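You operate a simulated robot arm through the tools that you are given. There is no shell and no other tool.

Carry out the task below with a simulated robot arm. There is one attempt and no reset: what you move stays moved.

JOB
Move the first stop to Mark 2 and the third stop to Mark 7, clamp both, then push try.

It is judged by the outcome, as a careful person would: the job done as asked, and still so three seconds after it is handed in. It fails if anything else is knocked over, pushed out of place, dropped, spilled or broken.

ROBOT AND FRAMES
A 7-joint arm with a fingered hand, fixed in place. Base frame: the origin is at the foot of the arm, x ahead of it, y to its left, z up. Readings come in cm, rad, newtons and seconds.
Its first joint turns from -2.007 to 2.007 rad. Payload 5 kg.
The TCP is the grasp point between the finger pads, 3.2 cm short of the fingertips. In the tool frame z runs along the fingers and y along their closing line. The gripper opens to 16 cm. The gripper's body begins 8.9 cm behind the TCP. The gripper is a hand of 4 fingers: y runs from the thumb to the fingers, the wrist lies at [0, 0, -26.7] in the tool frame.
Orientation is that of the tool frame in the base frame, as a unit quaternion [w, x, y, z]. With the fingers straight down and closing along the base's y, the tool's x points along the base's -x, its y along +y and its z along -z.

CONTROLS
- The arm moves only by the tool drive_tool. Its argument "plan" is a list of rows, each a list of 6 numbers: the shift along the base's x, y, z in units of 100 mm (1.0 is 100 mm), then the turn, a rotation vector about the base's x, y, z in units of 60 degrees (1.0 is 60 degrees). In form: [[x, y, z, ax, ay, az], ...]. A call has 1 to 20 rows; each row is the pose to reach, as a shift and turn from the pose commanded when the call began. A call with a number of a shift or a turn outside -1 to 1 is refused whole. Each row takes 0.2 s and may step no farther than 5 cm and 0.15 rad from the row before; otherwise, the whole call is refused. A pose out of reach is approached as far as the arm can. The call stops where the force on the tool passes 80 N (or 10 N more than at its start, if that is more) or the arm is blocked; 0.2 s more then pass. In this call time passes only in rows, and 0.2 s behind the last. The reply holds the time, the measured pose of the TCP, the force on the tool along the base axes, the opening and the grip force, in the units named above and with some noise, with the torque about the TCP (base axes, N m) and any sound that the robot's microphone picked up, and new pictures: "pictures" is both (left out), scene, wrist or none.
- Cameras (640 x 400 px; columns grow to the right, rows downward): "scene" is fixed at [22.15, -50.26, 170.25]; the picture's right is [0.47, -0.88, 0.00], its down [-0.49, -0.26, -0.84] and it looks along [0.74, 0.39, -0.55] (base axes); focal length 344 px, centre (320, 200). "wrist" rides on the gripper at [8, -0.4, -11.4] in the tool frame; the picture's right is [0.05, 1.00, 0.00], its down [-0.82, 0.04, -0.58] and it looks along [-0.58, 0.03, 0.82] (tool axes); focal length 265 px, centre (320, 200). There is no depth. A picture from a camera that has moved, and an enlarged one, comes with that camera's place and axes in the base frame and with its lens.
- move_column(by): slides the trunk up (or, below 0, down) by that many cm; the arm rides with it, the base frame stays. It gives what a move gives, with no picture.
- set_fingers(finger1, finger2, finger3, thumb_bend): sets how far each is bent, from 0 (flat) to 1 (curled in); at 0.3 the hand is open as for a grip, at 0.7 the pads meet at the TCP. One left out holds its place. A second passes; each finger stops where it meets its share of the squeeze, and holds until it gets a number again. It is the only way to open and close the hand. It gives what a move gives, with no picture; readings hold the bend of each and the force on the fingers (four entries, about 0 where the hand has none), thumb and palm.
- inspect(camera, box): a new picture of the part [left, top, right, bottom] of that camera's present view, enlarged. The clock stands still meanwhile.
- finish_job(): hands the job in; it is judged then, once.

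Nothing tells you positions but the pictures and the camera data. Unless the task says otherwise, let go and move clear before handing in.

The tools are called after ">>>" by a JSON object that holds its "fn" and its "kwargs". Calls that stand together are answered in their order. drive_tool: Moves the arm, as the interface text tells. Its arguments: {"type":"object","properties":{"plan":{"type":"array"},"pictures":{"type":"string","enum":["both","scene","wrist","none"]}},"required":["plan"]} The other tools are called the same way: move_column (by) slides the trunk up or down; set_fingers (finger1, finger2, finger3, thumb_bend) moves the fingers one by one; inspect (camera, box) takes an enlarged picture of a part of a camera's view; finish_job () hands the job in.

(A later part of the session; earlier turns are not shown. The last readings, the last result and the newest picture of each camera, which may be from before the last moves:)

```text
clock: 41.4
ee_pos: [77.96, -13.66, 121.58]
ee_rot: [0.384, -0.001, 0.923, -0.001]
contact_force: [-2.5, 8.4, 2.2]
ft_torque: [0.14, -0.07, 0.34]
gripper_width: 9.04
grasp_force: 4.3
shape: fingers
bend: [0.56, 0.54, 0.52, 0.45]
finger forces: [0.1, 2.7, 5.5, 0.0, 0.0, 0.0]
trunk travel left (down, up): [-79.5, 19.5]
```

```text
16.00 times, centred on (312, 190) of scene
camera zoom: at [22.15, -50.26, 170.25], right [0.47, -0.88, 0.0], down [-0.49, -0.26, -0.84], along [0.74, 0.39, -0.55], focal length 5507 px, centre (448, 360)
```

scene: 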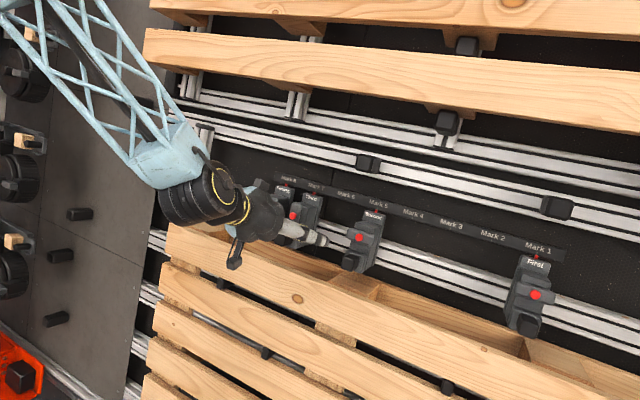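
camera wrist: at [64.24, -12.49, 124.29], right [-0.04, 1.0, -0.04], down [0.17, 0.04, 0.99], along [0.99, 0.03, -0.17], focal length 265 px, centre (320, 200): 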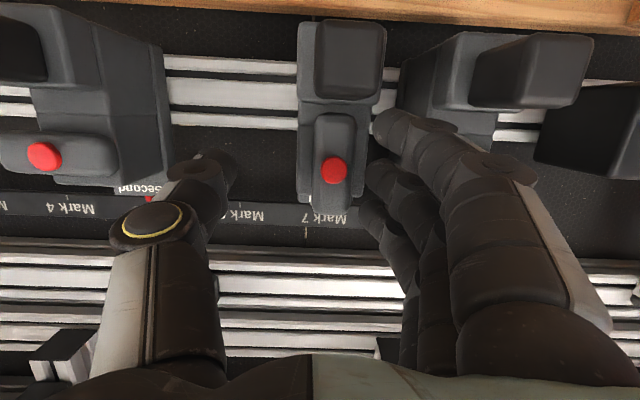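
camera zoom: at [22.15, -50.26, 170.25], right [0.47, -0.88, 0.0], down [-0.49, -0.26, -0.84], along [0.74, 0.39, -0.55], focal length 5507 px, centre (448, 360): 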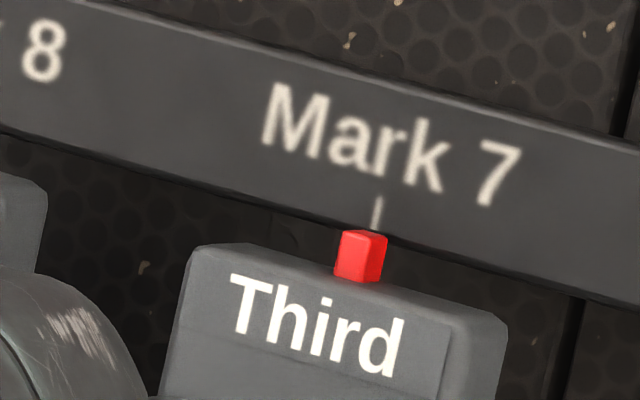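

The bar has a detent: at about 8 N the stop slid 0.2 cm to -y before the bar turned. I need a counter-hold: the thumb pushes the bar's lower end to +y while finger 1 braces the lower block from the +y side. I'll reposition for that.

>>> {"fn": "drive_tool", "kwargs": {"plan": [[0, 0.1, 0, 0, 0, 0], [0, 0.18, 0, 0, 0, 0], [-0.15, 0.22, 0.1, 0, 0, 0], [-0.3, 0.25, 0.2, 0, 0, 0]], "pictures": "none"}}

>>> {"fn": "set_fingers", "kwargs": {"finger1": 0.58, "finger2": 0.54, "finger3": 0.54, "thumb_bend": 0.58}}

>>> {"fn": "drive_tool", "kwargs": {"plan": [[0.12, 0, -0.12, 0, 0, 0], [0.24, 0, -0.24, 0, 0, 0], [0.36, 0, -0.36, 0, 0, 0], [0.44, 0, -0.44, 0, 0, 0]], "pictures": "wrist"}}

>>> {"fn": "inspect", "kwargs": {"camera": "wrist", "box": [190, 80, 450, 240]}}

>>> {"fn": "inspect", "kwargs": {"camera": "scene", "box": [240, 170, 360, 255]}}

```text
clock: 42.4
ee_pos: [74.86, -11.27, 123.56]
ee_rot: [0.385, -0.001, 0.923, 0.0]
contact_force: [0.8, 1.1, -1.0]
ft_torque: [-0.02, -0.01, 0.02]
gripper_width: 9.02
grasp_force: 0.0
shape: fingers
bend: [0.56, 0.56, 0.56, 0.45]
finger forces: [0.1, 0.0, 0.0, 0.0, 0.0, 0.0]
trunk travel left (down, up): [-79.5, 19.5]
```

```text
clock: 43.4
ee_pos: [74.79, -11.37, 123.61]
ee_rot: [0.384, 0.0, 0.923, -0.001]
contact_force: [0.2, 0.5, 0.5]
ft_torque: [0.01, -0.02, -0.01]
gripper_width: 6.51
grasp_force: 0.0
shape: fingers
bend: [0.57, 0.54, 0.54, 0.57]
finger forces: [0.0, 0.0, 0.1, 0.0, 0.0, 0.1]
trunk travel left (down, up): [-79.5, 19.5]
```

```text
clock: 44.4
ee_pos: [78.98, -11.55, 119.53]
ee_rot: [0.386, 0.002, 0.922, -0.001]
contact_force: [-11.8, -7.9, 27.8]
ft_torque: [1.48, -0.73, 0.42]
gripper_width: 6.5
grasp_force: 17.9
shape: fingers
bend: [0.57, 0.55, 0.57, 0.57]
finger forces: [0.1, 2.4, 33.0, 0.0, 0.0, 0.1]
trunk travel left (down, up): [-79.5, 19.5]
camera wrist: at [65.37, -12.07, 121.85], right [-0.03, 1.0, -0.04], down [0.16, 0.04, 0.99], along [0.99, 0.03, -0.16], focal length 265 px, centre (320, 200)
```

wrist: 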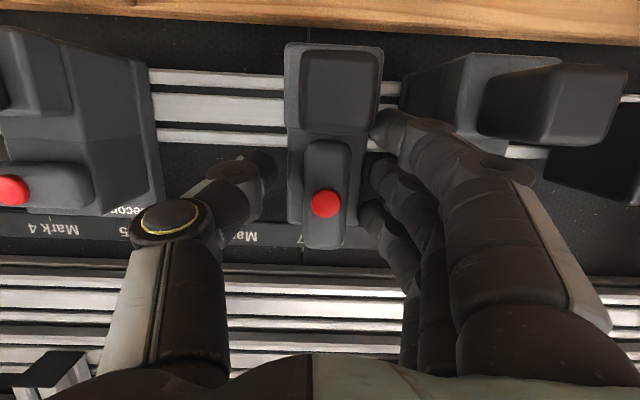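

```text
2.46 times, centred on (320, 160) of wrist
camera zoom: at [65.37, -12.07, 121.85], right [-0.03, 1.0, -0.04], down [0.16, 0.04, 0.99], along [0.99, 0.03, -0.16], focal length 653 px, centre (320, 298)
```

zoom: 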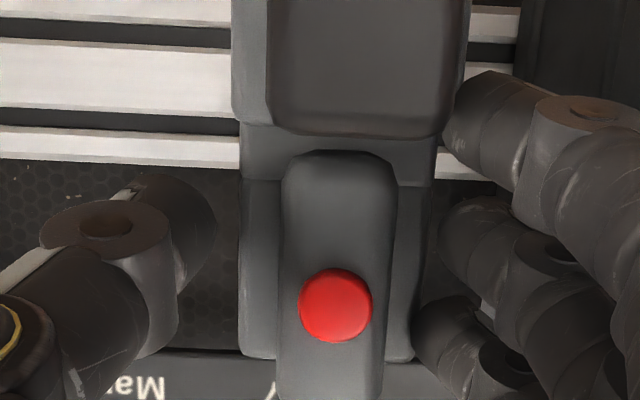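

```text
4.71 times, centred on (300, 212) of scene
camera zoom: at [22.15, -50.26, 170.25], right [0.47, -0.88, 0.0], down [-0.49, -0.26, -0.84], along [0.74, 0.39, -0.55], focal length 1620 px, centre (414, 141)
```

zoom: 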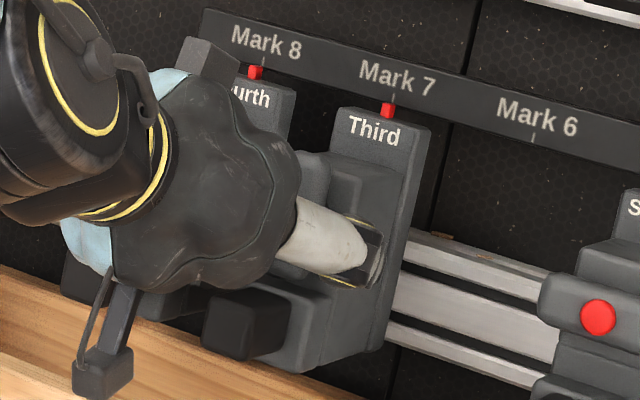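

Finger 3 is pressing on the edge of the stop's body, which isn't useful. I'll back off, curl fingers 2 and 3 out of the way, and keep only the thumb and finger 1 extended.

>>> {"fn": "drive_tool", "kwargs": {"plan": [[-0.1, 0.02, 0.1, 0, 0, 0], [-0.25, 0.02, 0.25, 0, 0, 0], [-0.4, 0.02, 0.4, 0, 0, 0], [-0.6, 0.02, 0.6, 0, 0, 0]], "pictures": "none"}}

>>> {"fn": "set_fingers", "kwargs": {"finger1": 0.57, "finger2": 0.92, "finger3": 0.92, "thumb_bend": 0.5}}

>>> {"fn": "inspect", "kwargs": {"camera": "wrist", "box": [0, 0, 640, 400]}}

>>> {"fn": "inspect", "kwargs": {"camera": "scene", "box": [220, 160, 360, 260]}}

>>> {"fn": "inspect", "kwargs": {"camera": "scene", "box": [296, 180, 328, 200]}}

```text
clock: 45.4
ee_pos: [73.13, -11.05, 125.2]
ee_rot: [0.384, -0.001, 0.923, 0.0]
contact_force: [-0.6, -0.4, 0.4]
ft_torque: [0.01, 0.0, 0.02]
gripper_width: 6.52
grasp_force: 0.1
shape: fingers
bend: [0.57, 0.54, 0.54, 0.57]
finger forces: [0.1, 0.0, 0.0, 0.0, 0.1, 0.0]
trunk travel left (down, up): [-79.5, 19.5]
```

```text
clock: 46.4
ee_pos: [73.39, -11.26, 125.06]
ee_rot: [0.384, 0.0, 0.923, -0.001]
contact_force: [-0.2, 0.1, 0.6]
ft_torque: [-0.01, 0.0, -0.01]
gripper_width: 7.89
grasp_force: 0.0
shape: fingers
bend: [0.56, 0.92, 0.92, 0.5]
finger forces: [0.0, 0.0, 0.0, 0.0, 0.0, 0.0]
trunk travel left (down, up): [-79.5, 19.5]
```

```text
1.00 times, centred on (320, 200) of wrist (not enlarged: the box is as wide or as high as the picture)
camera zoom: at [59.6, -11.72, 127.52], right [-0.04, 1.0, -0.04], down [0.17, 0.04, 0.99], along [0.99, 0.03, -0.17], focal length 265 px, centre (320, 200)
```

zoom: 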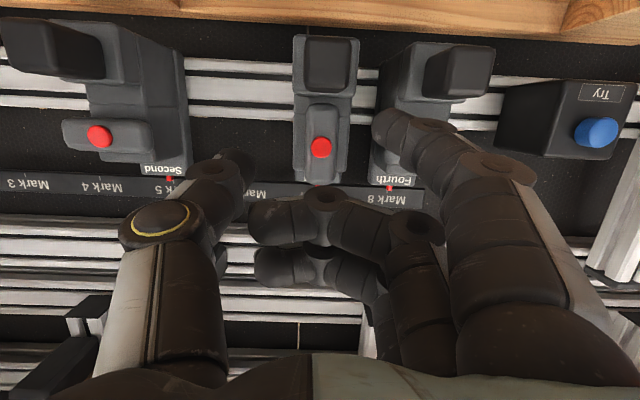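

```text
4.00 times, centred on (290, 210) of scene
camera zoom: at [22.15, -50.26, 170.25], right [0.47, -0.88, 0.0], down [-0.49, -0.26, -0.84], along [0.74, 0.39, -0.55], focal length 1377 px, centre (440, 160)
```

zoom: 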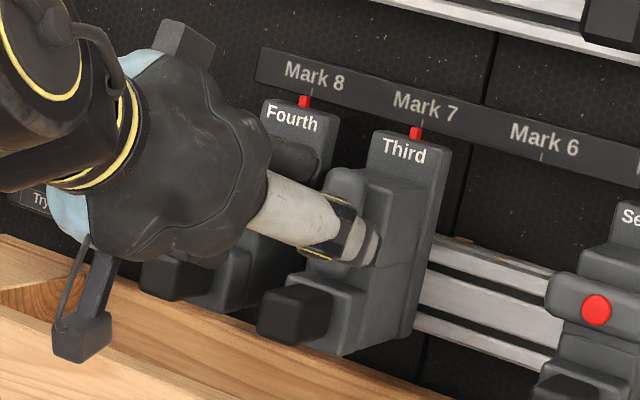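

```text
16.00 times, centred on (312, 190) of scene
camera zoom: at [22.15, -50.26, 170.25], right [0.47, -0.88, 0.0], down [-0.49, -0.26, -0.84], along [0.74, 0.39, -0.55], focal length 5507 px, centre (448, 360)
```

zoom: 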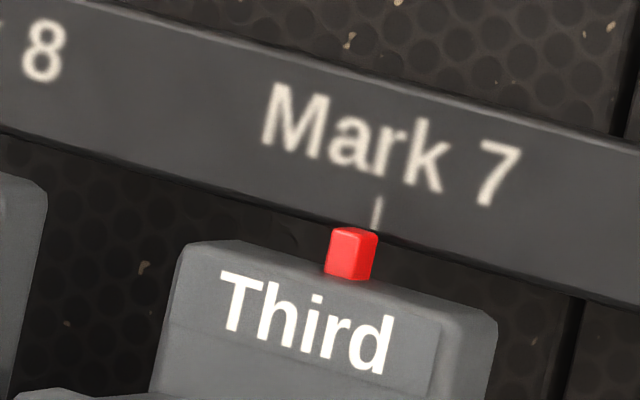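

Third is back exactly on its mark, and the thumb and finger 1 are now free to work. I'll approach to put the thumb beside the bar's lower end and finger 1 beside the lower block.

>>> {"fn": "drive_tool", "kwargs": {"plan": [[0.12, 0.01, -0.12, 0, 0, 0], [0.24, 0.02, -0.24, 0, 0, 0], [0.36, 0.02, -0.36, 0, 0, 0], [0.48, 0.02, -0.48, 0, 0, 0], [0.58, 0.02, -0.58, 0, 0, 0]], "pictures": "wrist"}}

>>> {"fn": "inspect", "kwargs": {"camera": "wrist", "box": [190, 80, 450, 240]}}

>>> {"fn": "inspect", "kwargs": {"camera": "scene", "box": [240, 170, 360, 255]}}

```text
clock: 47.6
ee_pos: [79.11, -11.0, 119.25]
ee_rot: [0.383, 0.001, 0.924, -0.001]
contact_force: [0.7, 0.5, -0.5]
ft_torque: [-0.03, 0.0, 0.0]
gripper_width: 7.9
grasp_force: 0.1
shape: fingers
bend: [0.56, 0.92, 0.92, 0.5]
finger forces: [0.1, 0.0, 0.1, 0.0, 0.0, 0.1]
trunk travel left (down, up): [-79.5, 19.5]
camera wrist: at [65.41, -11.54, 121.65], right [-0.04, 1.0, -0.04], down [0.17, 0.04, 0.99], along [0.99, 0.03, -0.17], focal length 265 px, centre (320, 200)
```

wrist: 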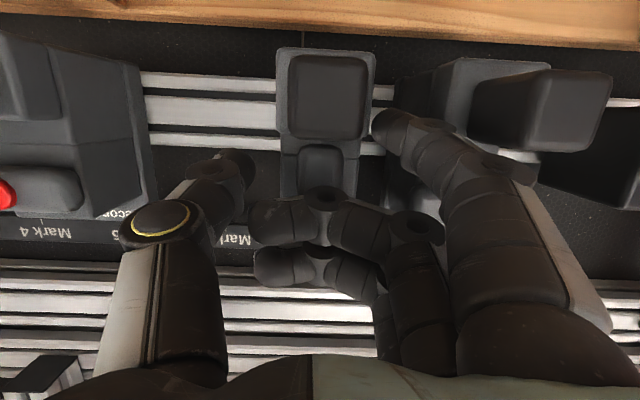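

```text
2.46 times, centred on (320, 160) of wrist
camera zoom: at [65.41, -11.54, 121.65], right [-0.04, 1.0, -0.04], down [0.17, 0.04, 0.99], along [0.99, 0.03, -0.17], focal length 653 px, centre (320, 298)
```

zoom: 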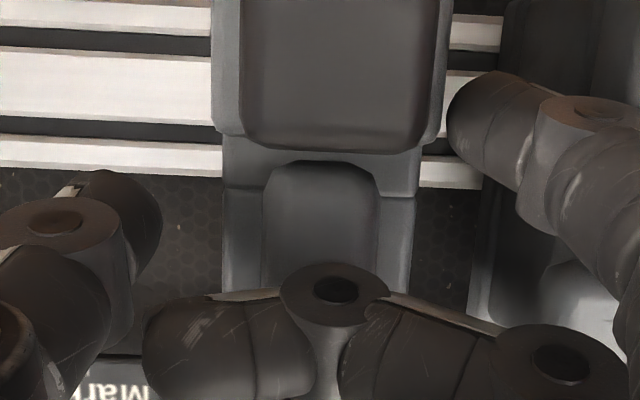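

```text
4.71 times, centred on (300, 212) of scene
camera zoom: at [22.15, -50.26, 170.25], right [0.47, -0.88, 0.0], down [-0.49, -0.26, -0.84], along [0.74, 0.39, -0.55], focal length 1620 px, centre (414, 141)
```

zoom: 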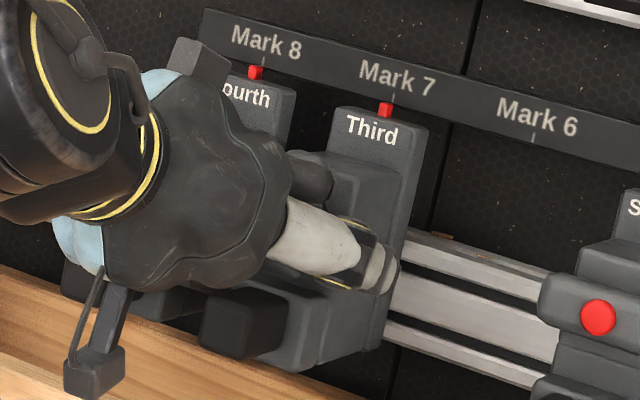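

The bar's lower end, thumb and finger 1 are where I wanted. I'll advance 0.6 cm, then close finger 1 onto the block and the thumb onto the bar.

>>> {"fn": "drive_tool", "kwargs": {"plan": [[0.04, 0, -0.03, 0, 0, 0], [0.07, 0, -0.06, 0, 0, 0]], "pictures": "none"}}

>>> {"fn": "set_fingers", "kwargs": {"finger1": 0.6, "thumb_bend": 0.6}}

>>> {"fn": "set_fingers", "kwargs": {"finger1": 0.62, "thumb_bend": 0.64}}

>>> {"fn": "inspect", "kwargs": {"camera": "wrist", "box": [190, 80, 450, 240]}}

>>> {"fn": "inspect", "kwargs": {"camera": "scene", "box": [240, 170, 360, 255]}}

```text
clock: 48.2
ee_pos: [79.69, -10.93, 118.76]
ee_rot: [0.384, 0.0, 0.923, -0.001]
contact_force: [-8.1, 2.6, 6.3]
ft_torque: [-0.07, -0.33, 0.05]
gripper_width: 7.89
grasp_force: 5.0
shape: fingers
bend: [0.56, 0.92, 0.93, 0.5]
finger forces: [0.0, 0.1, 9.9, 0.0, 0.1, 0.0]
trunk travel left (down, up): [-79.5, 19.5]
```

```text
clock: 49.2
ee_pos: [79.62, -11.01, 118.78]
ee_rot: [0.383, 0.001, 0.924, -0.001]
contact_force: [-7.4, -0.8, 4.6]
ft_torque: [-0.14, -0.28, 0.01]
gripper_width: 5.73
grasp_force: 4.7
shape: fingers
bend: [0.6, 0.92, 0.93, 0.59]
finger forces: [0.1, 0.0, 8.5, 0.0, 2.7, 0.0]
trunk travel left (down, up): [-79.5, 19.5]
```

```text
clock: 50.2
ee_pos: [79.71, -11.1, 118.85]
ee_rot: [0.383, 0.001, 0.924, -0.001]
contact_force: [-7.7, -4.5, 3.3]
ft_torque: [-0.23, -0.25, -0.16]
gripper_width: 5.2
grasp_force: 7.0
shape: fingers
bend: [0.62, 0.92, 0.93, 0.62]
finger forces: [0.0, 0.0, 7.8, 0.1, 6.2, 0.0]
trunk travel left (down, up): [-79.5, 19.5]
```

```text
2.46 times, centred on (320, 160) of wrist
camera zoom: at [65.96, -11.6, 121.18], right [-0.04, 1.0, -0.04], down [0.17, 0.04, 0.99], along [0.99, 0.03, -0.17], focal length 653 px, centre (320, 298)
```

zoom: 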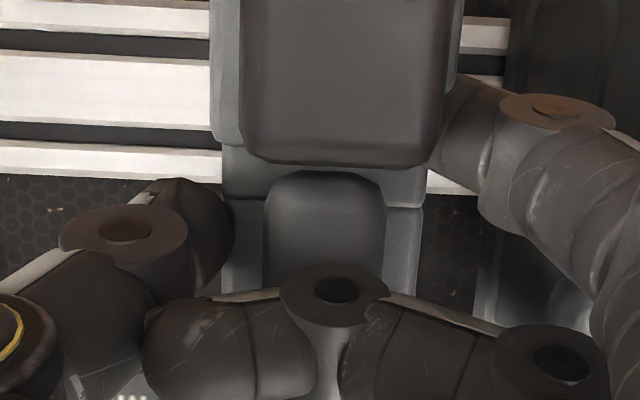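

```text
4.71 times, centred on (300, 212) of scene
camera zoom: at [22.15, -50.26, 170.25], right [0.47, -0.88, 0.0], down [-0.49, -0.26, -0.84], along [0.74, 0.39, -0.55], focal length 1620 px, centre (414, 141)
```

zoom: 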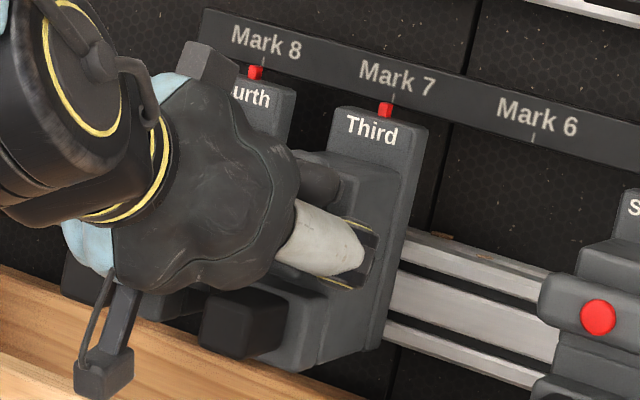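

The thumb is catching the body's side because it is slightly too deep, and curled finger 3 touches the bar. I'll open the thumb, pull back 0.7 cm and try again.

>>> {"fn": "set_fingers", "kwargs": {"finger1": 0.61, "thumb_bend": 0.56}}

>>> {"fn": "drive_tool", "kwargs": {"plan": [[-0.04, 0.01, -0.01, 0, 0, 0], [-0.07, 0.01, -0.02, 0, 0, 0]], "pictures": "none"}}

>>> {"fn": "set_fingers", "kwargs": {"finger1": 0.61, "thumb_bend": 0.64}}

>>> {"fn": "inspect", "kwargs": {"camera": "wrist", "box": [190, 80, 450, 240]}}

```text
clock: 51.2
ee_pos: [79.66, -10.94, 118.81]
ee_rot: [0.384, -0.001, 0.923, 0.0]
contact_force: [-7.1, 1.4, 2.5]
ft_torque: [0.0, -0.18, 0.0]
gripper_width: 5.84
grasp_force: 3.5
shape: fingers
bend: [0.61, 0.92, 0.93, 0.56]
finger forces: [0.1, 0.0, 7.0, 0.0, 0.1, 0.1]
trunk travel left (down, up): [-79.5, 19.5]
```

```text
clock: 51.8
ee_pos: [79.1, -10.84, 118.53]
ee_rot: [0.384, 0.0, 0.923, -0.001]
contact_force: [-0.5, -0.3, 0.5]
ft_torque: [0.02, 0.02, 0.0]
gripper_width: 5.83
grasp_force: 0.1
shape: fingers
bend: [0.61, 0.92, 0.92, 0.56]
finger forces: [0.1, 0.0, 0.1, 0.0, 0.0, 0.1]
trunk travel left (down, up): [-79.5, 19.5]
```

```text
clock: 52.8
ee_pos: [79.08, -10.76, 118.61]
ee_rot: [0.384, 0.001, 0.923, -0.001]
contact_force: [-1.4, -1.5, 0.6]
ft_torque: [-0.05, 0.02, -0.08]
gripper_width: 4.94
grasp_force: 0.2
shape: fingers
bend: [0.61, 0.93, 0.92, 0.63]
finger forces: [0.1, 0.1, 0.0, 0.1, 1.2, 0.0]
trunk travel left (down, up): [-79.5, 19.5]
```

```text
2.46 times, centred on (320, 160) of wrist
camera zoom: at [65.34, -11.41, 120.93], right [-0.04, 1.0, -0.04], down [0.17, 0.04, 0.99], along [0.99, 0.03, -0.17], focal length 653 px, centre (320, 298)
```

zoom: 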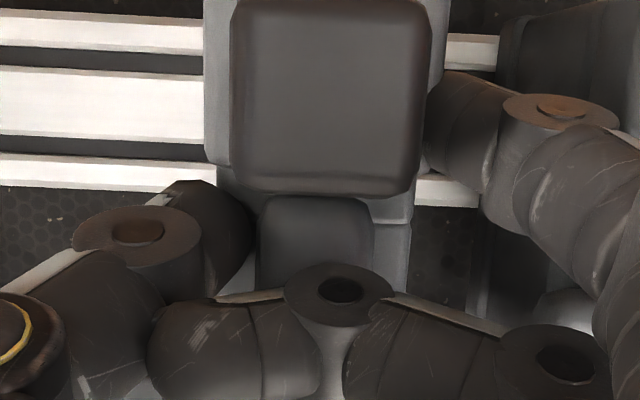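

The thumb now passes in front of the body and is at the bar's side. I'll close both together.

>>> {"fn": "set_fingers", "kwargs": {"finger1": 0.65, "thumb_bend": 0.64}}

>>> {"fn": "set_fingers", "kwargs": {"finger1": 0.67, "thumb_bend": 0.68}}

>>> {"fn": "inspect", "kwargs": {"camera": "wrist", "box": [190, 80, 450, 240]}}

>>> {"fn": "inspect", "kwargs": {"camera": "scene", "box": [296, 180, 328, 200]}}

```text
clock: 53.8
ee_pos: [79.1, -10.87, 118.55]
ee_rot: [0.384, -0.001, 0.923, -0.001]
contact_force: [-1.6, -0.1, 0.2]
ft_torque: [0.0, 0.02, -0.04]
gripper_width: 4.51
grasp_force: 1.8
shape: fingers
bend: [0.64, 0.93, 0.92, 0.63]
finger forces: [1.3, 0.1, 0.0, 0.0, 1.6, 0.0]
trunk travel left (down, up): [-79.5, 19.5]
```

```text
clock: 54.8
ee_pos: [79.12, -10.87, 118.54]
ee_rot: [0.384, -0.001, 0.923, 0.0]
contact_force: [0.0, 0.1, -0.5]
ft_torque: [0.11, 0.04, -0.12]
gripper_width: 4.23
grasp_force: 3.2
shape: fingers
bend: [0.64, 0.93, 0.92, 0.65]
finger forces: [3.2, 0.0, 0.1, 0.0, 3.2, 0.1]
trunk travel left (down, up): [-79.5, 19.5]
```

```text
2.46 times, centred on (320, 160) of wrist
camera zoom: at [65.37, -11.4, 120.92], right [-0.04, 1.0, -0.04], down [0.17, 0.04, 0.99], along [0.99, 0.03, -0.17], focal length 653 px, centre (320, 298)
```

zoom: 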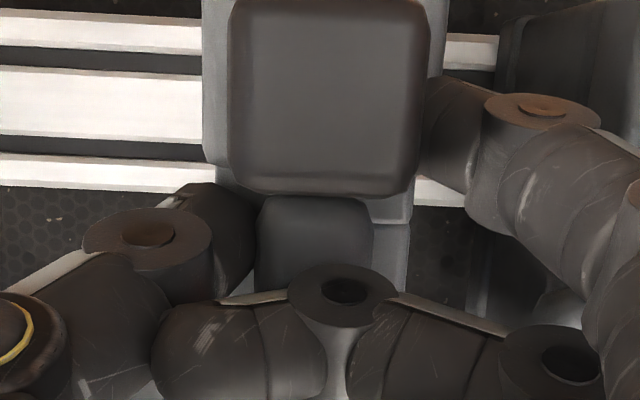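

```text
16.00 times, centred on (312, 190) of scene
camera zoom: at [22.15, -50.26, 170.25], right [0.47, -0.88, 0.0], down [-0.49, -0.26, -0.84], along [0.74, 0.39, -0.55], focal length 5507 px, centre (448, 360)
```

zoom: 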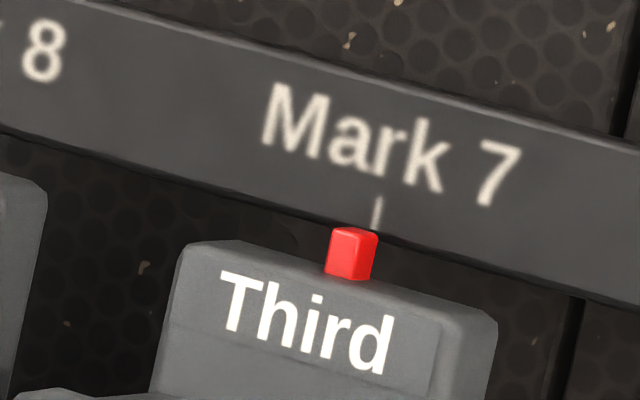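

The forces balance at 3.2 N each, thumb on bar and finger 1 on block, with no drift. I'll squeeze harder in equal steps to break the detent.

>>> {"fn": "set_fingers", "kwargs": {"finger1": 0.72, "thumb_bend": 0.73}}

>>> {"fn": "inspect", "kwargs": {"camera": "wrist", "box": [190, 80, 450, 240]}}

>>> {"fn": "set_fingers", "kwargs": {"finger1": 0.77, "thumb_bend": 0.78}}

>>> {"fn": "inspect", "kwargs": {"camera": "wrist", "box": [190, 80, 450, 240]}}

>>> {"fn": "inspect", "kwargs": {"camera": "scene", "box": [296, 180, 328, 200]}}

```text
clock: 55.8
ee_pos: [79.17, -10.94, 118.37]
ee_rot: [0.384, 0.001, 0.923, -0.002]
contact_force: [1.1, -0.3, -4.1]
ft_torque: [0.25, 0.07, -0.09]
gripper_width: 4.07
grasp_force: 7.2
shape: fingers
bend: [0.64, 0.94, 0.92, 0.67]
finger forces: [7.1, 0.1, 0.0, 0.1, 7.6, 0.0]
trunk travel left (down, up): [-79.5, 19.5]
```

```text
2.46 times, centred on (320, 160) of wrist
camera zoom: at [65.39, -11.41, 120.88], right [-0.04, 1.0, -0.04], down [0.17, 0.04, 0.99], along [0.99, 0.03, -0.17], focal length 653 px, centre (320, 298)
```

zoom: 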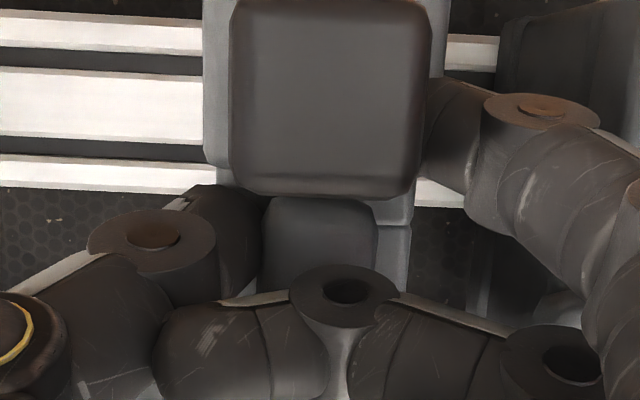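

```text
clock: 56.8
ee_pos: [79.09, -10.87, 118.56]
ee_rot: [0.384, 0.0, 0.923, -0.001]
contact_force: [2.5, -4.6, -3.1]
ft_torque: [0.13, 0.08, -0.26]
gripper_width: 4.04
grasp_force: 9.5
shape: fingers
bend: [0.64, 0.94, 0.92, 0.67]
finger forces: [7.0, 0.1, 0.1, 0.1, 12.4, 0.0]
trunk travel left (down, up): [-79.5, 19.5]
```

```text
2.46 times, centred on (320, 160) of wrist
camera zoom: at [65.39, -11.49, 120.9], right [-0.04, 1.0, -0.04], down [0.17, 0.04, 0.99], along [0.99, 0.03, -0.17], focal length 653 px, centre (320, 298)
```

zoom: 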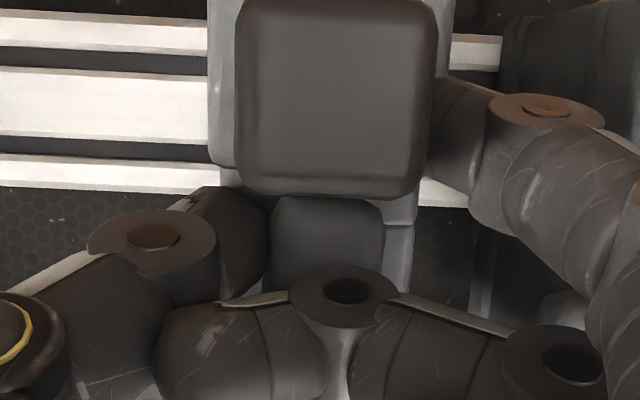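

```text
16.00 times, centred on (312, 190) of scene
camera zoom: at [22.15, -50.26, 170.25], right [0.47, -0.88, 0.0], down [-0.49, -0.26, -0.84], along [0.74, 0.39, -0.55], focal length 5507 px, centre (448, 360)
```

zoom: 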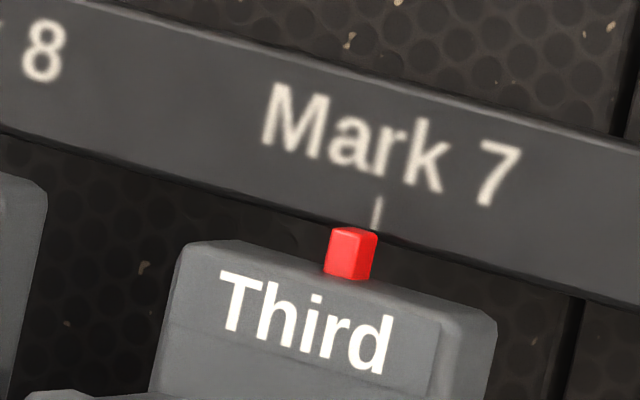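

The bar has moved only a couple of degrees at 12 N on the thumb, and finger 1's actuator saturates at 7 N. I'll lean the hand slightly to -y so finger 1 braces harder, lower a touch for more leverage, then squeeze more with the thumb.

>>> {"fn": "drive_tool", "kwargs": {"plan": [[0.01, -0.02, -0.02, 0, 0, 0], [0.01, -0.04, -0.04, 0, 0, 0]], "pictures": "none"}}

>>> {"fn": "set_fingers", "kwargs": {"thumb_bend": 0.9}}

>>> {"fn": "inspect", "kwargs": {"camera": "wrist", "box": [190, 80, 450, 240]}}

>>> {"fn": "inspect", "kwargs": {"camera": "scene", "box": [296, 180, 328, 200]}}

```text
clock: 57.4
ee_pos: [79.15, -11.18, 118.24]
ee_rot: [0.386, 0.0, 0.923, 0.0]
contact_force: [-2.6, -0.5, 13.1]
ft_torque: [0.23, 0.04, -0.27]
gripper_width: 4.05
grasp_force: 11.4
shape: fingers
bend: [0.65, 0.94, 0.92, 0.68]
finger forces: [11.1, 0.0, 0.1, 0.1, 11.5, 0.1]
trunk travel left (down, up): [-79.5, 19.5]
```

```text
clock: 58.4
ee_pos: [79.19, -11.36, 118.19]
ee_rot: [0.384, 0.001, 0.923, -0.001]
contact_force: [4.1, -3.2, 8.6]
ft_torque: [0.25, -0.09, -0.27]
gripper_width: 4.2
grasp_force: 13.9
shape: fingers
bend: [0.65, 0.94, 0.92, 0.68]
finger forces: [11.8, 0.0, 1.2, 0.0, 15.3, 0.0]
trunk travel left (down, up): [-79.5, 19.5]
```

```text
2.46 times, centred on (320, 160) of wrist
camera zoom: at [65.48, -11.84, 120.54], right [-0.04, 1.0, -0.04], down [0.16, 0.04, 0.99], along [0.99, 0.03, -0.17], focal length 653 px, centre (320, 298)
```

zoom: 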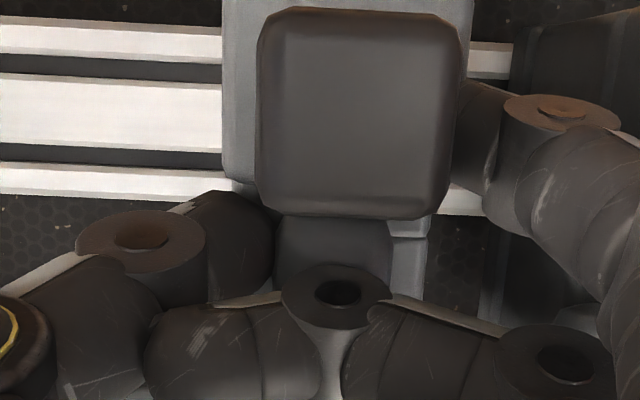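

```text
16.00 times, centred on (312, 190) of scene
camera zoom: at [22.15, -50.26, 170.25], right [0.47, -0.88, 0.0], down [-0.49, -0.26, -0.84], along [0.74, 0.39, -0.55], focal length 5507 px, centre (448, 360)
```

zoom: 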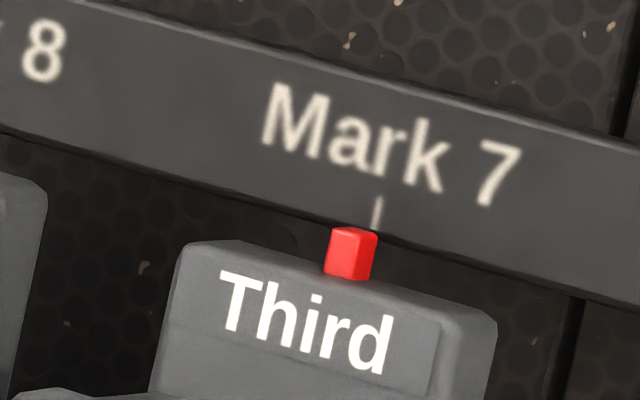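

The thumb was probably bearing on the black knob as well as the bar, so little torque reached the bar. I'll release and re-approach with the hand tilted more steeply (about 65° down), so the thumb clears the knob and finger 1 braces the knob from +y.

>>> {"fn": "set_fingers", "kwargs": {"finger1": 0.57, "thumb_bend": 0.53}}

>>> {"fn": "drive_tool", "kwargs": {"plan": [[-0.1, 0.03, 0.1, 0, 0, 0], [-0.25, 0.03, 0.3, 0, 0, 0], [-0.4, 0.03, 0.5, 0, 0, 0], [-0.5, 0.03, 0.7, 0, 0, 0], [-0.5, 0.03, 0.75, 0, 0.08, 0], [-0.5, 0.03, 0.8, 0, 0.17, 0], [-0.5, 0.03, 0.85, 0, 0.25, 0], [-0.5, 0.03, 0.9, 0, 0.33, 0]], "pictures": "none"}}

>>> {"fn": "set_fingers", "kwargs": {"finger1": 0.57, "finger2": 0.5, "finger3": 0.5, "thumb_bend": 0.55}}

>>> {"fn": "drive_tool", "kwargs": {"plan": [[0, 0, 0, 0, 0, 0]]}}

```text
clock: 59.4
ee_pos: [79.16, -11.21, 118.16]
ee_rot: [0.384, -0.001, 0.923, 0.0]
contact_force: [-1.3, -0.9, 0.1]
ft_torque: [-0.01, -0.05, 0.02]
gripper_width: 7.3
grasp_force: 1.0
shape: fingers
bend: [0.56, 0.92, 0.92, 0.53]
finger forces: [0.0, 0.1, 1.2, 0.0, 0.0, 0.0]
trunk travel left (down, up): [-79.5, 19.5]
```

```text
clock: 61.4
ee_pos: [74.43, -1.29, 125.23]
ee_rot: [0.204, -0.078, 0.976, -0.005]
contact_force: [0.8, -0.8, -0.2]
ft_torque: [-0.03, 0.01, 0.03]
gripper_width: 7.36
grasp_force: 0.0
shape: fingers
bend: [0.56, 0.92, 0.92, 0.53]
finger forces: [0.1, 0.0, 0.1, 0.0, 0.0, 0.1]
out of reach, approached as far as the arm can: row 7
trunk travel left (down, up): [-79.5, 19.5]
stopped in row 8: the arm was blocked; the commanded pose is now the measured one
```

```text
clock: 62.4
ee_pos: [74.54, -1.31, 125.33]
ee_rot: [0.203, -0.079, 0.976, -0.004]
contact_force: [-0.4, 0.4, 0.0]
ft_torque: [-0.02, -0.02, 0.01]
gripper_width: 7.08
grasp_force: 0.1
shape: fingers
bend: [0.56, 0.5, 0.5, 0.55]
finger forces: [0.0, 0.0, 0.0, 0.1, 0.0, 0.0]
trunk travel left (down, up): [-79.5, 19.5]
```

```text
clock: 62.8
ee_pos: [74.57, -1.28, 125.3]
ee_rot: [0.204, -0.079, 0.976, -0.005]
contact_force: [-0.3, 0.0, 0.1]
ft_torque: [-0.05, 0.0, -0.01]
gripper_width: 7.1
grasp_force: 0.0
shape: fingers
bend: [0.56, 0.5, 0.5, 0.55]
finger forces: [0.0, 0.1, 0.0, 0.0, 0.1, 0.0]
trunk travel left (down, up): [-79.5, 19.5]
camera wrist: at [62.83, -3.38, 132.63], right [-0.2, 0.98, -0.06], down [0.5, 0.15, 0.85], along [0.84, 0.14, -0.52], focal length 265 px, centre (320, 200)
```

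scene: 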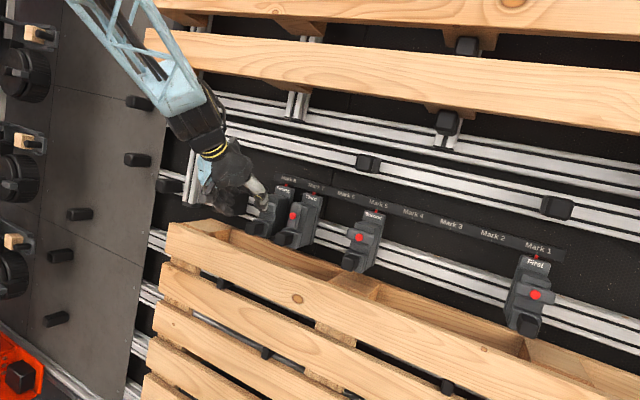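
wrist: 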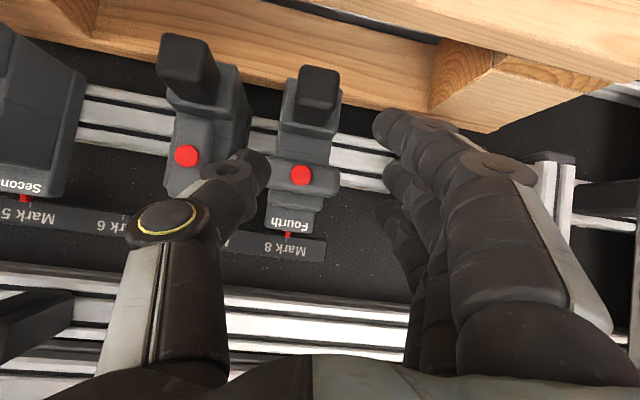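

Crossing that tilt made the arm swing about 10 cm to +y, without contact. The tilt is now about 66°. I'll bring the hand back in front of Third and remove the small yaw and roll.

>>> {"fn": "drive_tool", "kwargs": {"plan": [[-0.05, -0.2, 0.03, 0.01, 0, -0.036], [-0.1, -0.4, 0.05, 0.02, 0, -0.072], [-0.1, -0.65, 0.05, 0.03, 0, -0.11], [-0.1, -0.85, 0.05, 0.04, 0, -0.145], [-0.1, -0.97, 0.05, 0.04, 0, -0.145]]}}

>>> {"fn": "inspect", "kwargs": {"camera": "scene", "box": [296, 180, 328, 200]}}

>>> {"fn": "inspect", "kwargs": {"camera": "scene", "box": [269, 172, 301, 192]}}

```text
clock: 64.0
ee_pos: [73.52, -11.06, 125.82]
ee_rot: [0.204, 0.0, 0.979, 0.001]
contact_force: [0.3, 0.1, -0.1]
ft_torque: [0.02, 0.01, 0.0]
gripper_width: 7.04
grasp_force: 0.0
shape: fingers
bend: [0.56, 0.5, 0.5, 0.55]
finger forces: [0.0, 0.1, 0.1, 0.0, 0.1, 0.0]
trunk travel left (down, up): [-79.5, 19.5]
camera wrist: at [61.62, -11.68, 133.1], right [-0.05, 1.0, -0.02], down [0.52, 0.04, 0.86], along [0.86, 0.03, -0.52], focal length 265 px, centre (320, 200)
```

scene: 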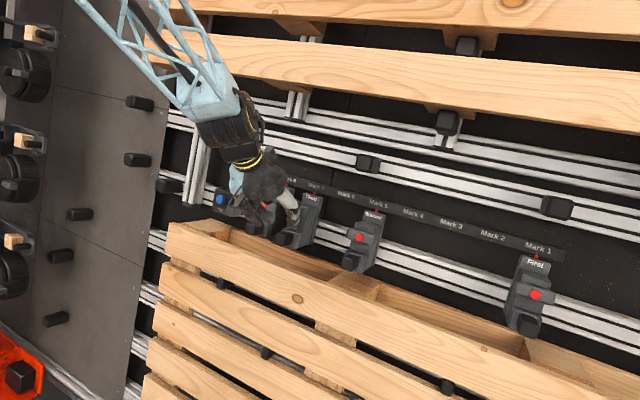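
wrist: 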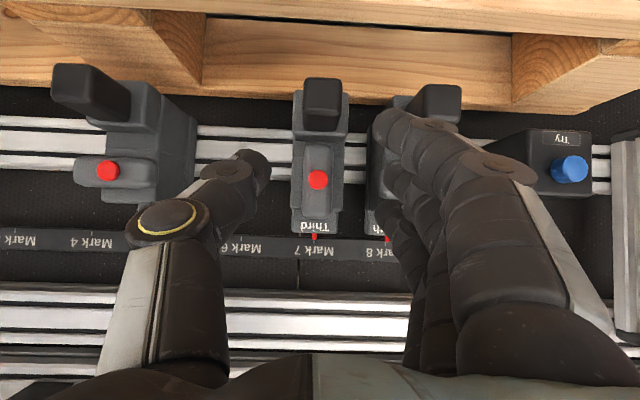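

```text
16.00 times, centred on (312, 190) of scene
camera zoom: at [22.15, -50.26, 170.25], right [0.47, -0.88, 0.0], down [-0.49, -0.26, -0.84], along [0.74, 0.39, -0.55], focal length 5507 px, centre (448, 360)
```

zoom: 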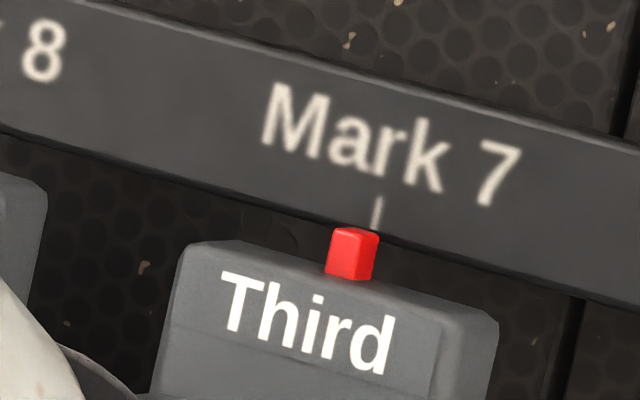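

```text
16.00 times, centred on (285, 182) of scene
camera zoom: at [22.15, -50.26, 170.25], right [0.47, -0.88, 0.0], down [-0.49, -0.26, -0.84], along [0.74, 0.39, -0.55], focal length 5507 px, centre (880, 488)
```

zoom: 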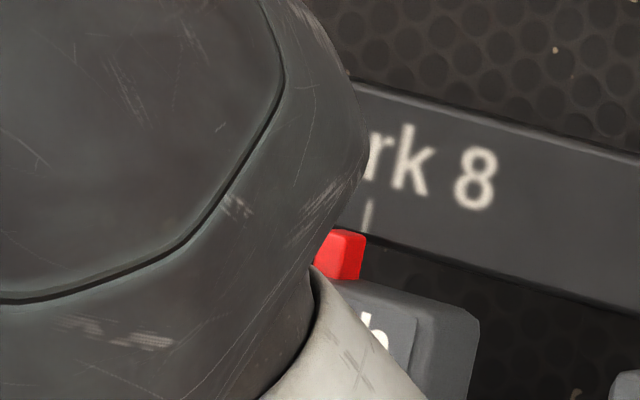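

The steeper pose is clean and Third is still on its mark. This view also lets me measure the bar, knob and block depths.

>>> {"fn": "inspect", "kwargs": {"camera": "wrist", "box": [230, 60, 430, 250]}}

>>> {"fn": "inspect", "kwargs": {"camera": "wrist", "box": [40, 50, 220, 240]}}

```text
2.11 times, centred on (330, 155) of wrist
camera zoom: at [61.62, -11.68, 133.1], right [-0.05, 1.0, -0.02], down [0.52, 0.04, 0.86], along [0.86, 0.03, -0.52], focal length 559 px, centre (299, 295)
```

zoom: 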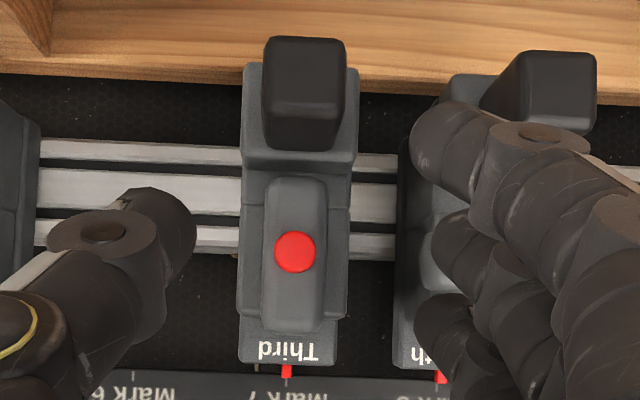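

```text
2.11 times, centred on (130, 145) of wrist
camera zoom: at [61.62, -11.68, 133.1], right [-0.05, 1.0, -0.02], down [0.52, 0.04, 0.86], along [0.86, 0.03, -0.52], focal length 559 px, centre (720, 316)
```

zoom: 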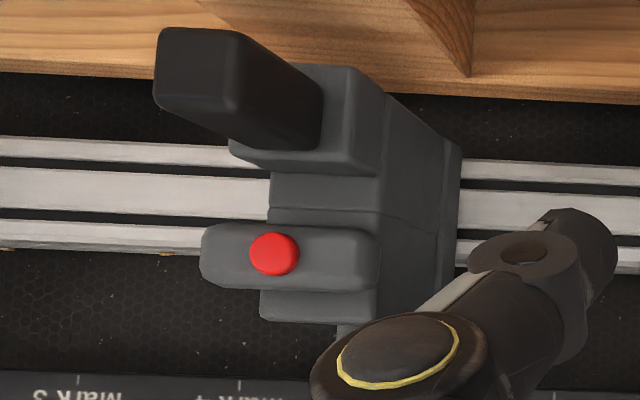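

The measurements show the bar's face leans back about 25° from vertical, from roughly (80, 116) to (82.8, 122). Its detent needs a fairly strong twist. The plan is to use the thumb and finger 3 as a two-pin wrench on opposite sides of the bar and roll the hand. First I'll retreat and return to a flatter tilt.

>>> {"fn": "drive_tool", "kwargs": {"plan": [[-0.2, -0.2, 0.15, 0, 0, 0], [-0.45, -0.5, 0.35, 0, 0, 0], [-0.75, -0.8, 0.5, 0, 0, 0]], "pictures": "none"}}

>>> {"fn": "drive_tool", "kwargs": {"plan": [[0, 0, 0, 0, -0.11, 0], [0, 0, 0, 0, -0.22, 0], [0, 0, 0, 0, -0.33, 0], [0, 0, 0, 0, -0.44, 0]]}}

```text
clock: 64.8
ee_pos: [65.81, -19.17, 131.02]
ee_rot: [0.204, -0.001, 0.979, 0.002]
contact_force: [0.4, -0.1, 0.1]
ft_torque: [0.01, -0.01, -0.02]
gripper_width: 7.04
grasp_force: 0.0
shape: fingers
bend: [0.56, 0.5, 0.5, 0.55]
finger forces: [0.0, 0.0, 0.0, 0.0, 0.1, 0.1]
trunk travel left (down, up): [-79.5, 19.5]
```

```text
clock: 65.8
ee_pos: [66.03, -19.1, 130.84]
ee_rot: [0.423, -0.001, 0.906, 0.001]
contact_force: [-0.2, 0.2, -0.6]
ft_torque: [-0.02, 0.03, -0.01]
gripper_width: 7.04
grasp_force: 0.1
shape: fingers
bend: [0.56, 0.5, 0.5, 0.55]
finger forces: [0.0, 0.1, 0.0, 0.1, 0.0, 0.0]
trunk travel left (down, up): [-79.5, 19.5]
camera wrist: at [52.22, -19.59, 132.06], right [-0.04, 1.0, -0.04], down [0.08, 0.04, 1.0], along [1.0, 0.03, -0.08], focal length 265 px, centre (320, 200)
```

scene: 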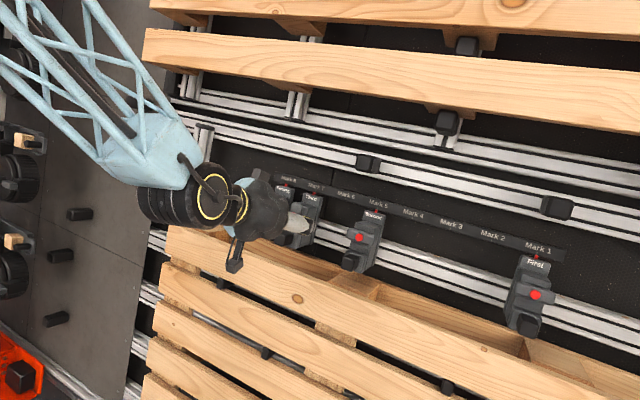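
wrist: 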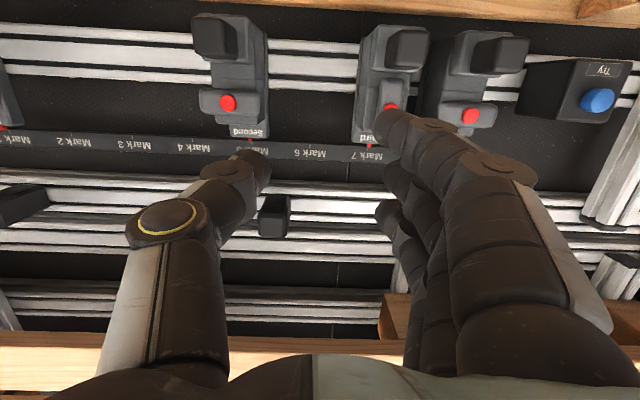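

No swing this time; the tilt is now 40°. I'll flatten to 25°, perpendicular to the bar's face, set the two-pin finger shape (thumb and finger 3 extended, 1 and 2 curled), and pre-roll about 21°.

>>> {"fn": "drive_tool", "kwargs": {"plan": [[0, 0.2, 0, 0, -0.125, 0], [0, 0.4, 0, 0, -0.25, 0], [0, 0.6, -0.1, 0, -0.25, 0], [0, 0.83, -0.2, 0, -0.25, 0]], "pictures": "none"}}

>>> {"fn": "set_fingers", "kwargs": {"finger1": 0.92, "finger2": 0.92, "finger3": 0.53, "thumb_bend": 0.55}}

>>> {"fn": "drive_tool", "kwargs": {"plan": [[0, 0, 0, 0.106, 0, -0.05], [0, 0, 0, 0.212, 0, -0.099], [0, 0, 0, 0.318, 0, -0.148]]}}

```text
clock: 66.8
ee_pos: [66.21, -10.6, 128.9]
ee_rot: [0.537, -0.001, 0.844, 0.0]
contact_force: [-0.2, 0.1, -0.5]
ft_torque: [-0.01, 0.0, 0.02]
gripper_width: 7.04
grasp_force: 0.1
shape: fingers
bend: [0.56, 0.5, 0.5, 0.55]
finger forces: [0.0, 0.0, 0.0, 0.1, 0.1, 0.0]
trunk travel left (down, up): [-79.5, 19.5]
```

```text
clock: 67.8
ee_pos: [66.15, -10.82, 128.83]
ee_rot: [0.538, -0.001, 0.843, 0.001]
contact_force: [-0.2, -0.1, 0.1]
ft_torque: [-0.01, -0.01, 0.02]
gripper_width: 4.45
grasp_force: 0.1
shape: fingers
bend: [0.92, 0.92, 0.53, 0.55]
finger forces: [0.1, 0.1, 0.0, 0.1, 0.1, 0.1]
trunk travel left (down, up): [-79.5, 19.5]
```

```text
clock: 68.6
ee_pos: [66.06, -10.73, 128.88]
ee_rot: [0.528, 0.153, 0.829, 0.1]
contact_force: [-1.1, -0.7, -0.7]
ft_torque: [0.03, -0.01, 0.0]
gripper_width: 4.45
grasp_force: 0.1
shape: fingers
bend: [0.92, 0.92, 0.53, 0.55]
finger forces: [0.0, 0.0, 0.0, 0.1, 0.0, 0.0]
trunk travel left (down, up): [-79.5, 19.5]
camera wrist: at [52.54, -8.38, 126.76], right [0.13, 0.95, 0.28], down [-0.2, -0.26, 0.95], along [0.97, -0.18, 0.15], focal length 265 px, centre (320, 200)
```

scene: 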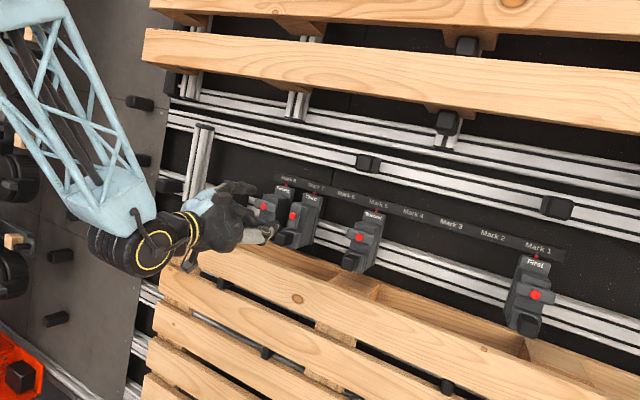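
wrist: 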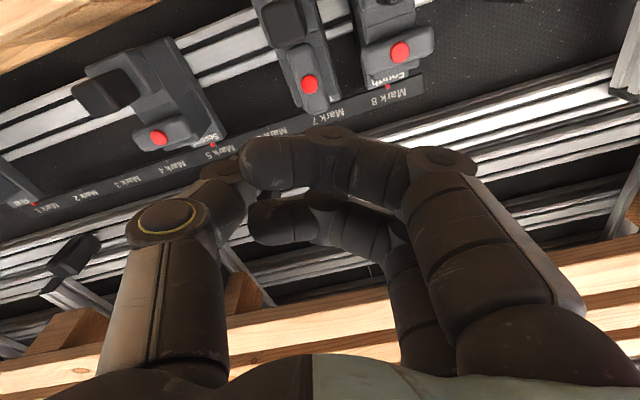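

The pre-rolled two-pin shape is ready. I'll move to a pre-insertion point about 6 cm in front of Third's bar.

>>> {"fn": "drive_tool", "kwargs": {"plan": [[0.2, 0, -0.17, 0, 0, 0], [0.4, 0, -0.34, 0, 0, 0], [0.6, 0, -0.5, 0, 0, 0], [0.77, 0, -0.66, 0, 0, 0]]}}

>>> {"fn": "inspect", "kwargs": {"camera": "scene", "box": [240, 170, 360, 255]}}

>>> {"fn": "inspect", "kwargs": {"camera": "wrist", "box": [150, 40, 470, 240]}}

```text
clock: 69.6
ee_pos: [73.76, -10.73, 122.06]
ee_rot: [0.528, 0.153, 0.829, 0.1]
contact_force: [-0.4, 0.9, -0.6]
ft_torque: [0.01, 0.0, 0.03]
gripper_width: 4.45
grasp_force: 0.0
shape: fingers
bend: [0.92, 0.92, 0.53, 0.55]
finger forces: [0.1, 0.0, 0.1, 0.0, 0.1, 0.1]
trunk travel left (down, up): [-79.5, 19.5]
camera wrist: at [60.24, -8.33, 120.05], right [0.13, 0.95, 0.28], down [-0.19, -0.25, 0.95], along [0.97, -0.18, 0.15], focal length 265 px, centre (320, 200)
```

scene: 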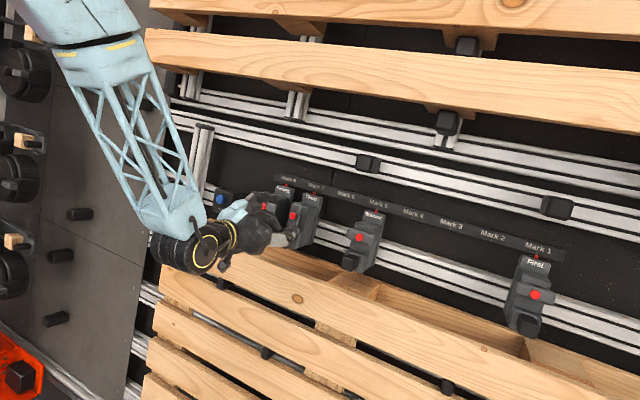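
wrist: 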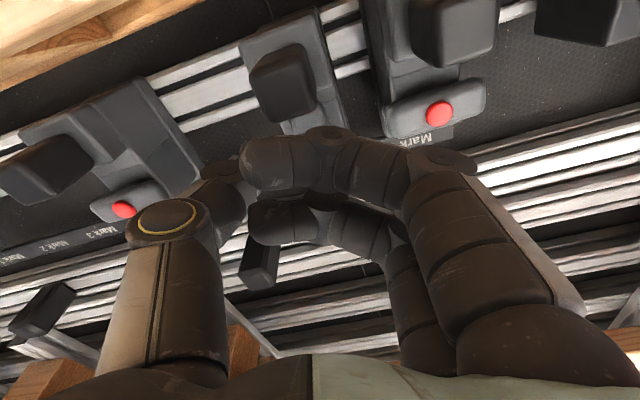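

```text
4.71 times, centred on (300, 212) of scene
camera zoom: at [22.15, -50.26, 170.25], right [0.47, -0.88, 0.0], down [-0.49, -0.26, -0.84], along [0.74, 0.39, -0.55], focal length 1620 px, centre (414, 141)
```

zoom: 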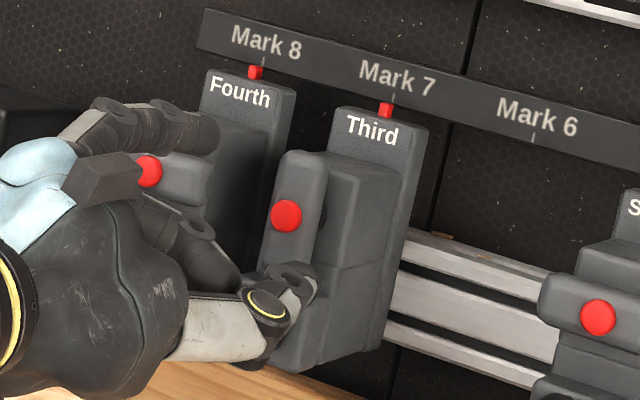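

```text
2.00 times, centred on (310, 140) of wrist
camera zoom: at [60.24, -8.33, 120.05], right [0.13, 0.95, 0.28], down [-0.19, -0.25, 0.95], along [0.97, -0.18, 0.15], focal length 531 px, centre (340, 320)
```

zoom: 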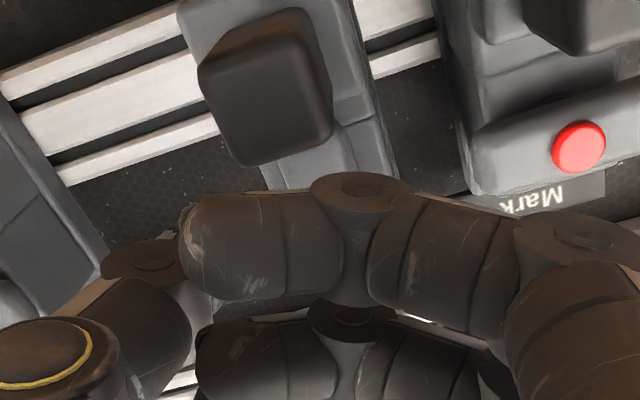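

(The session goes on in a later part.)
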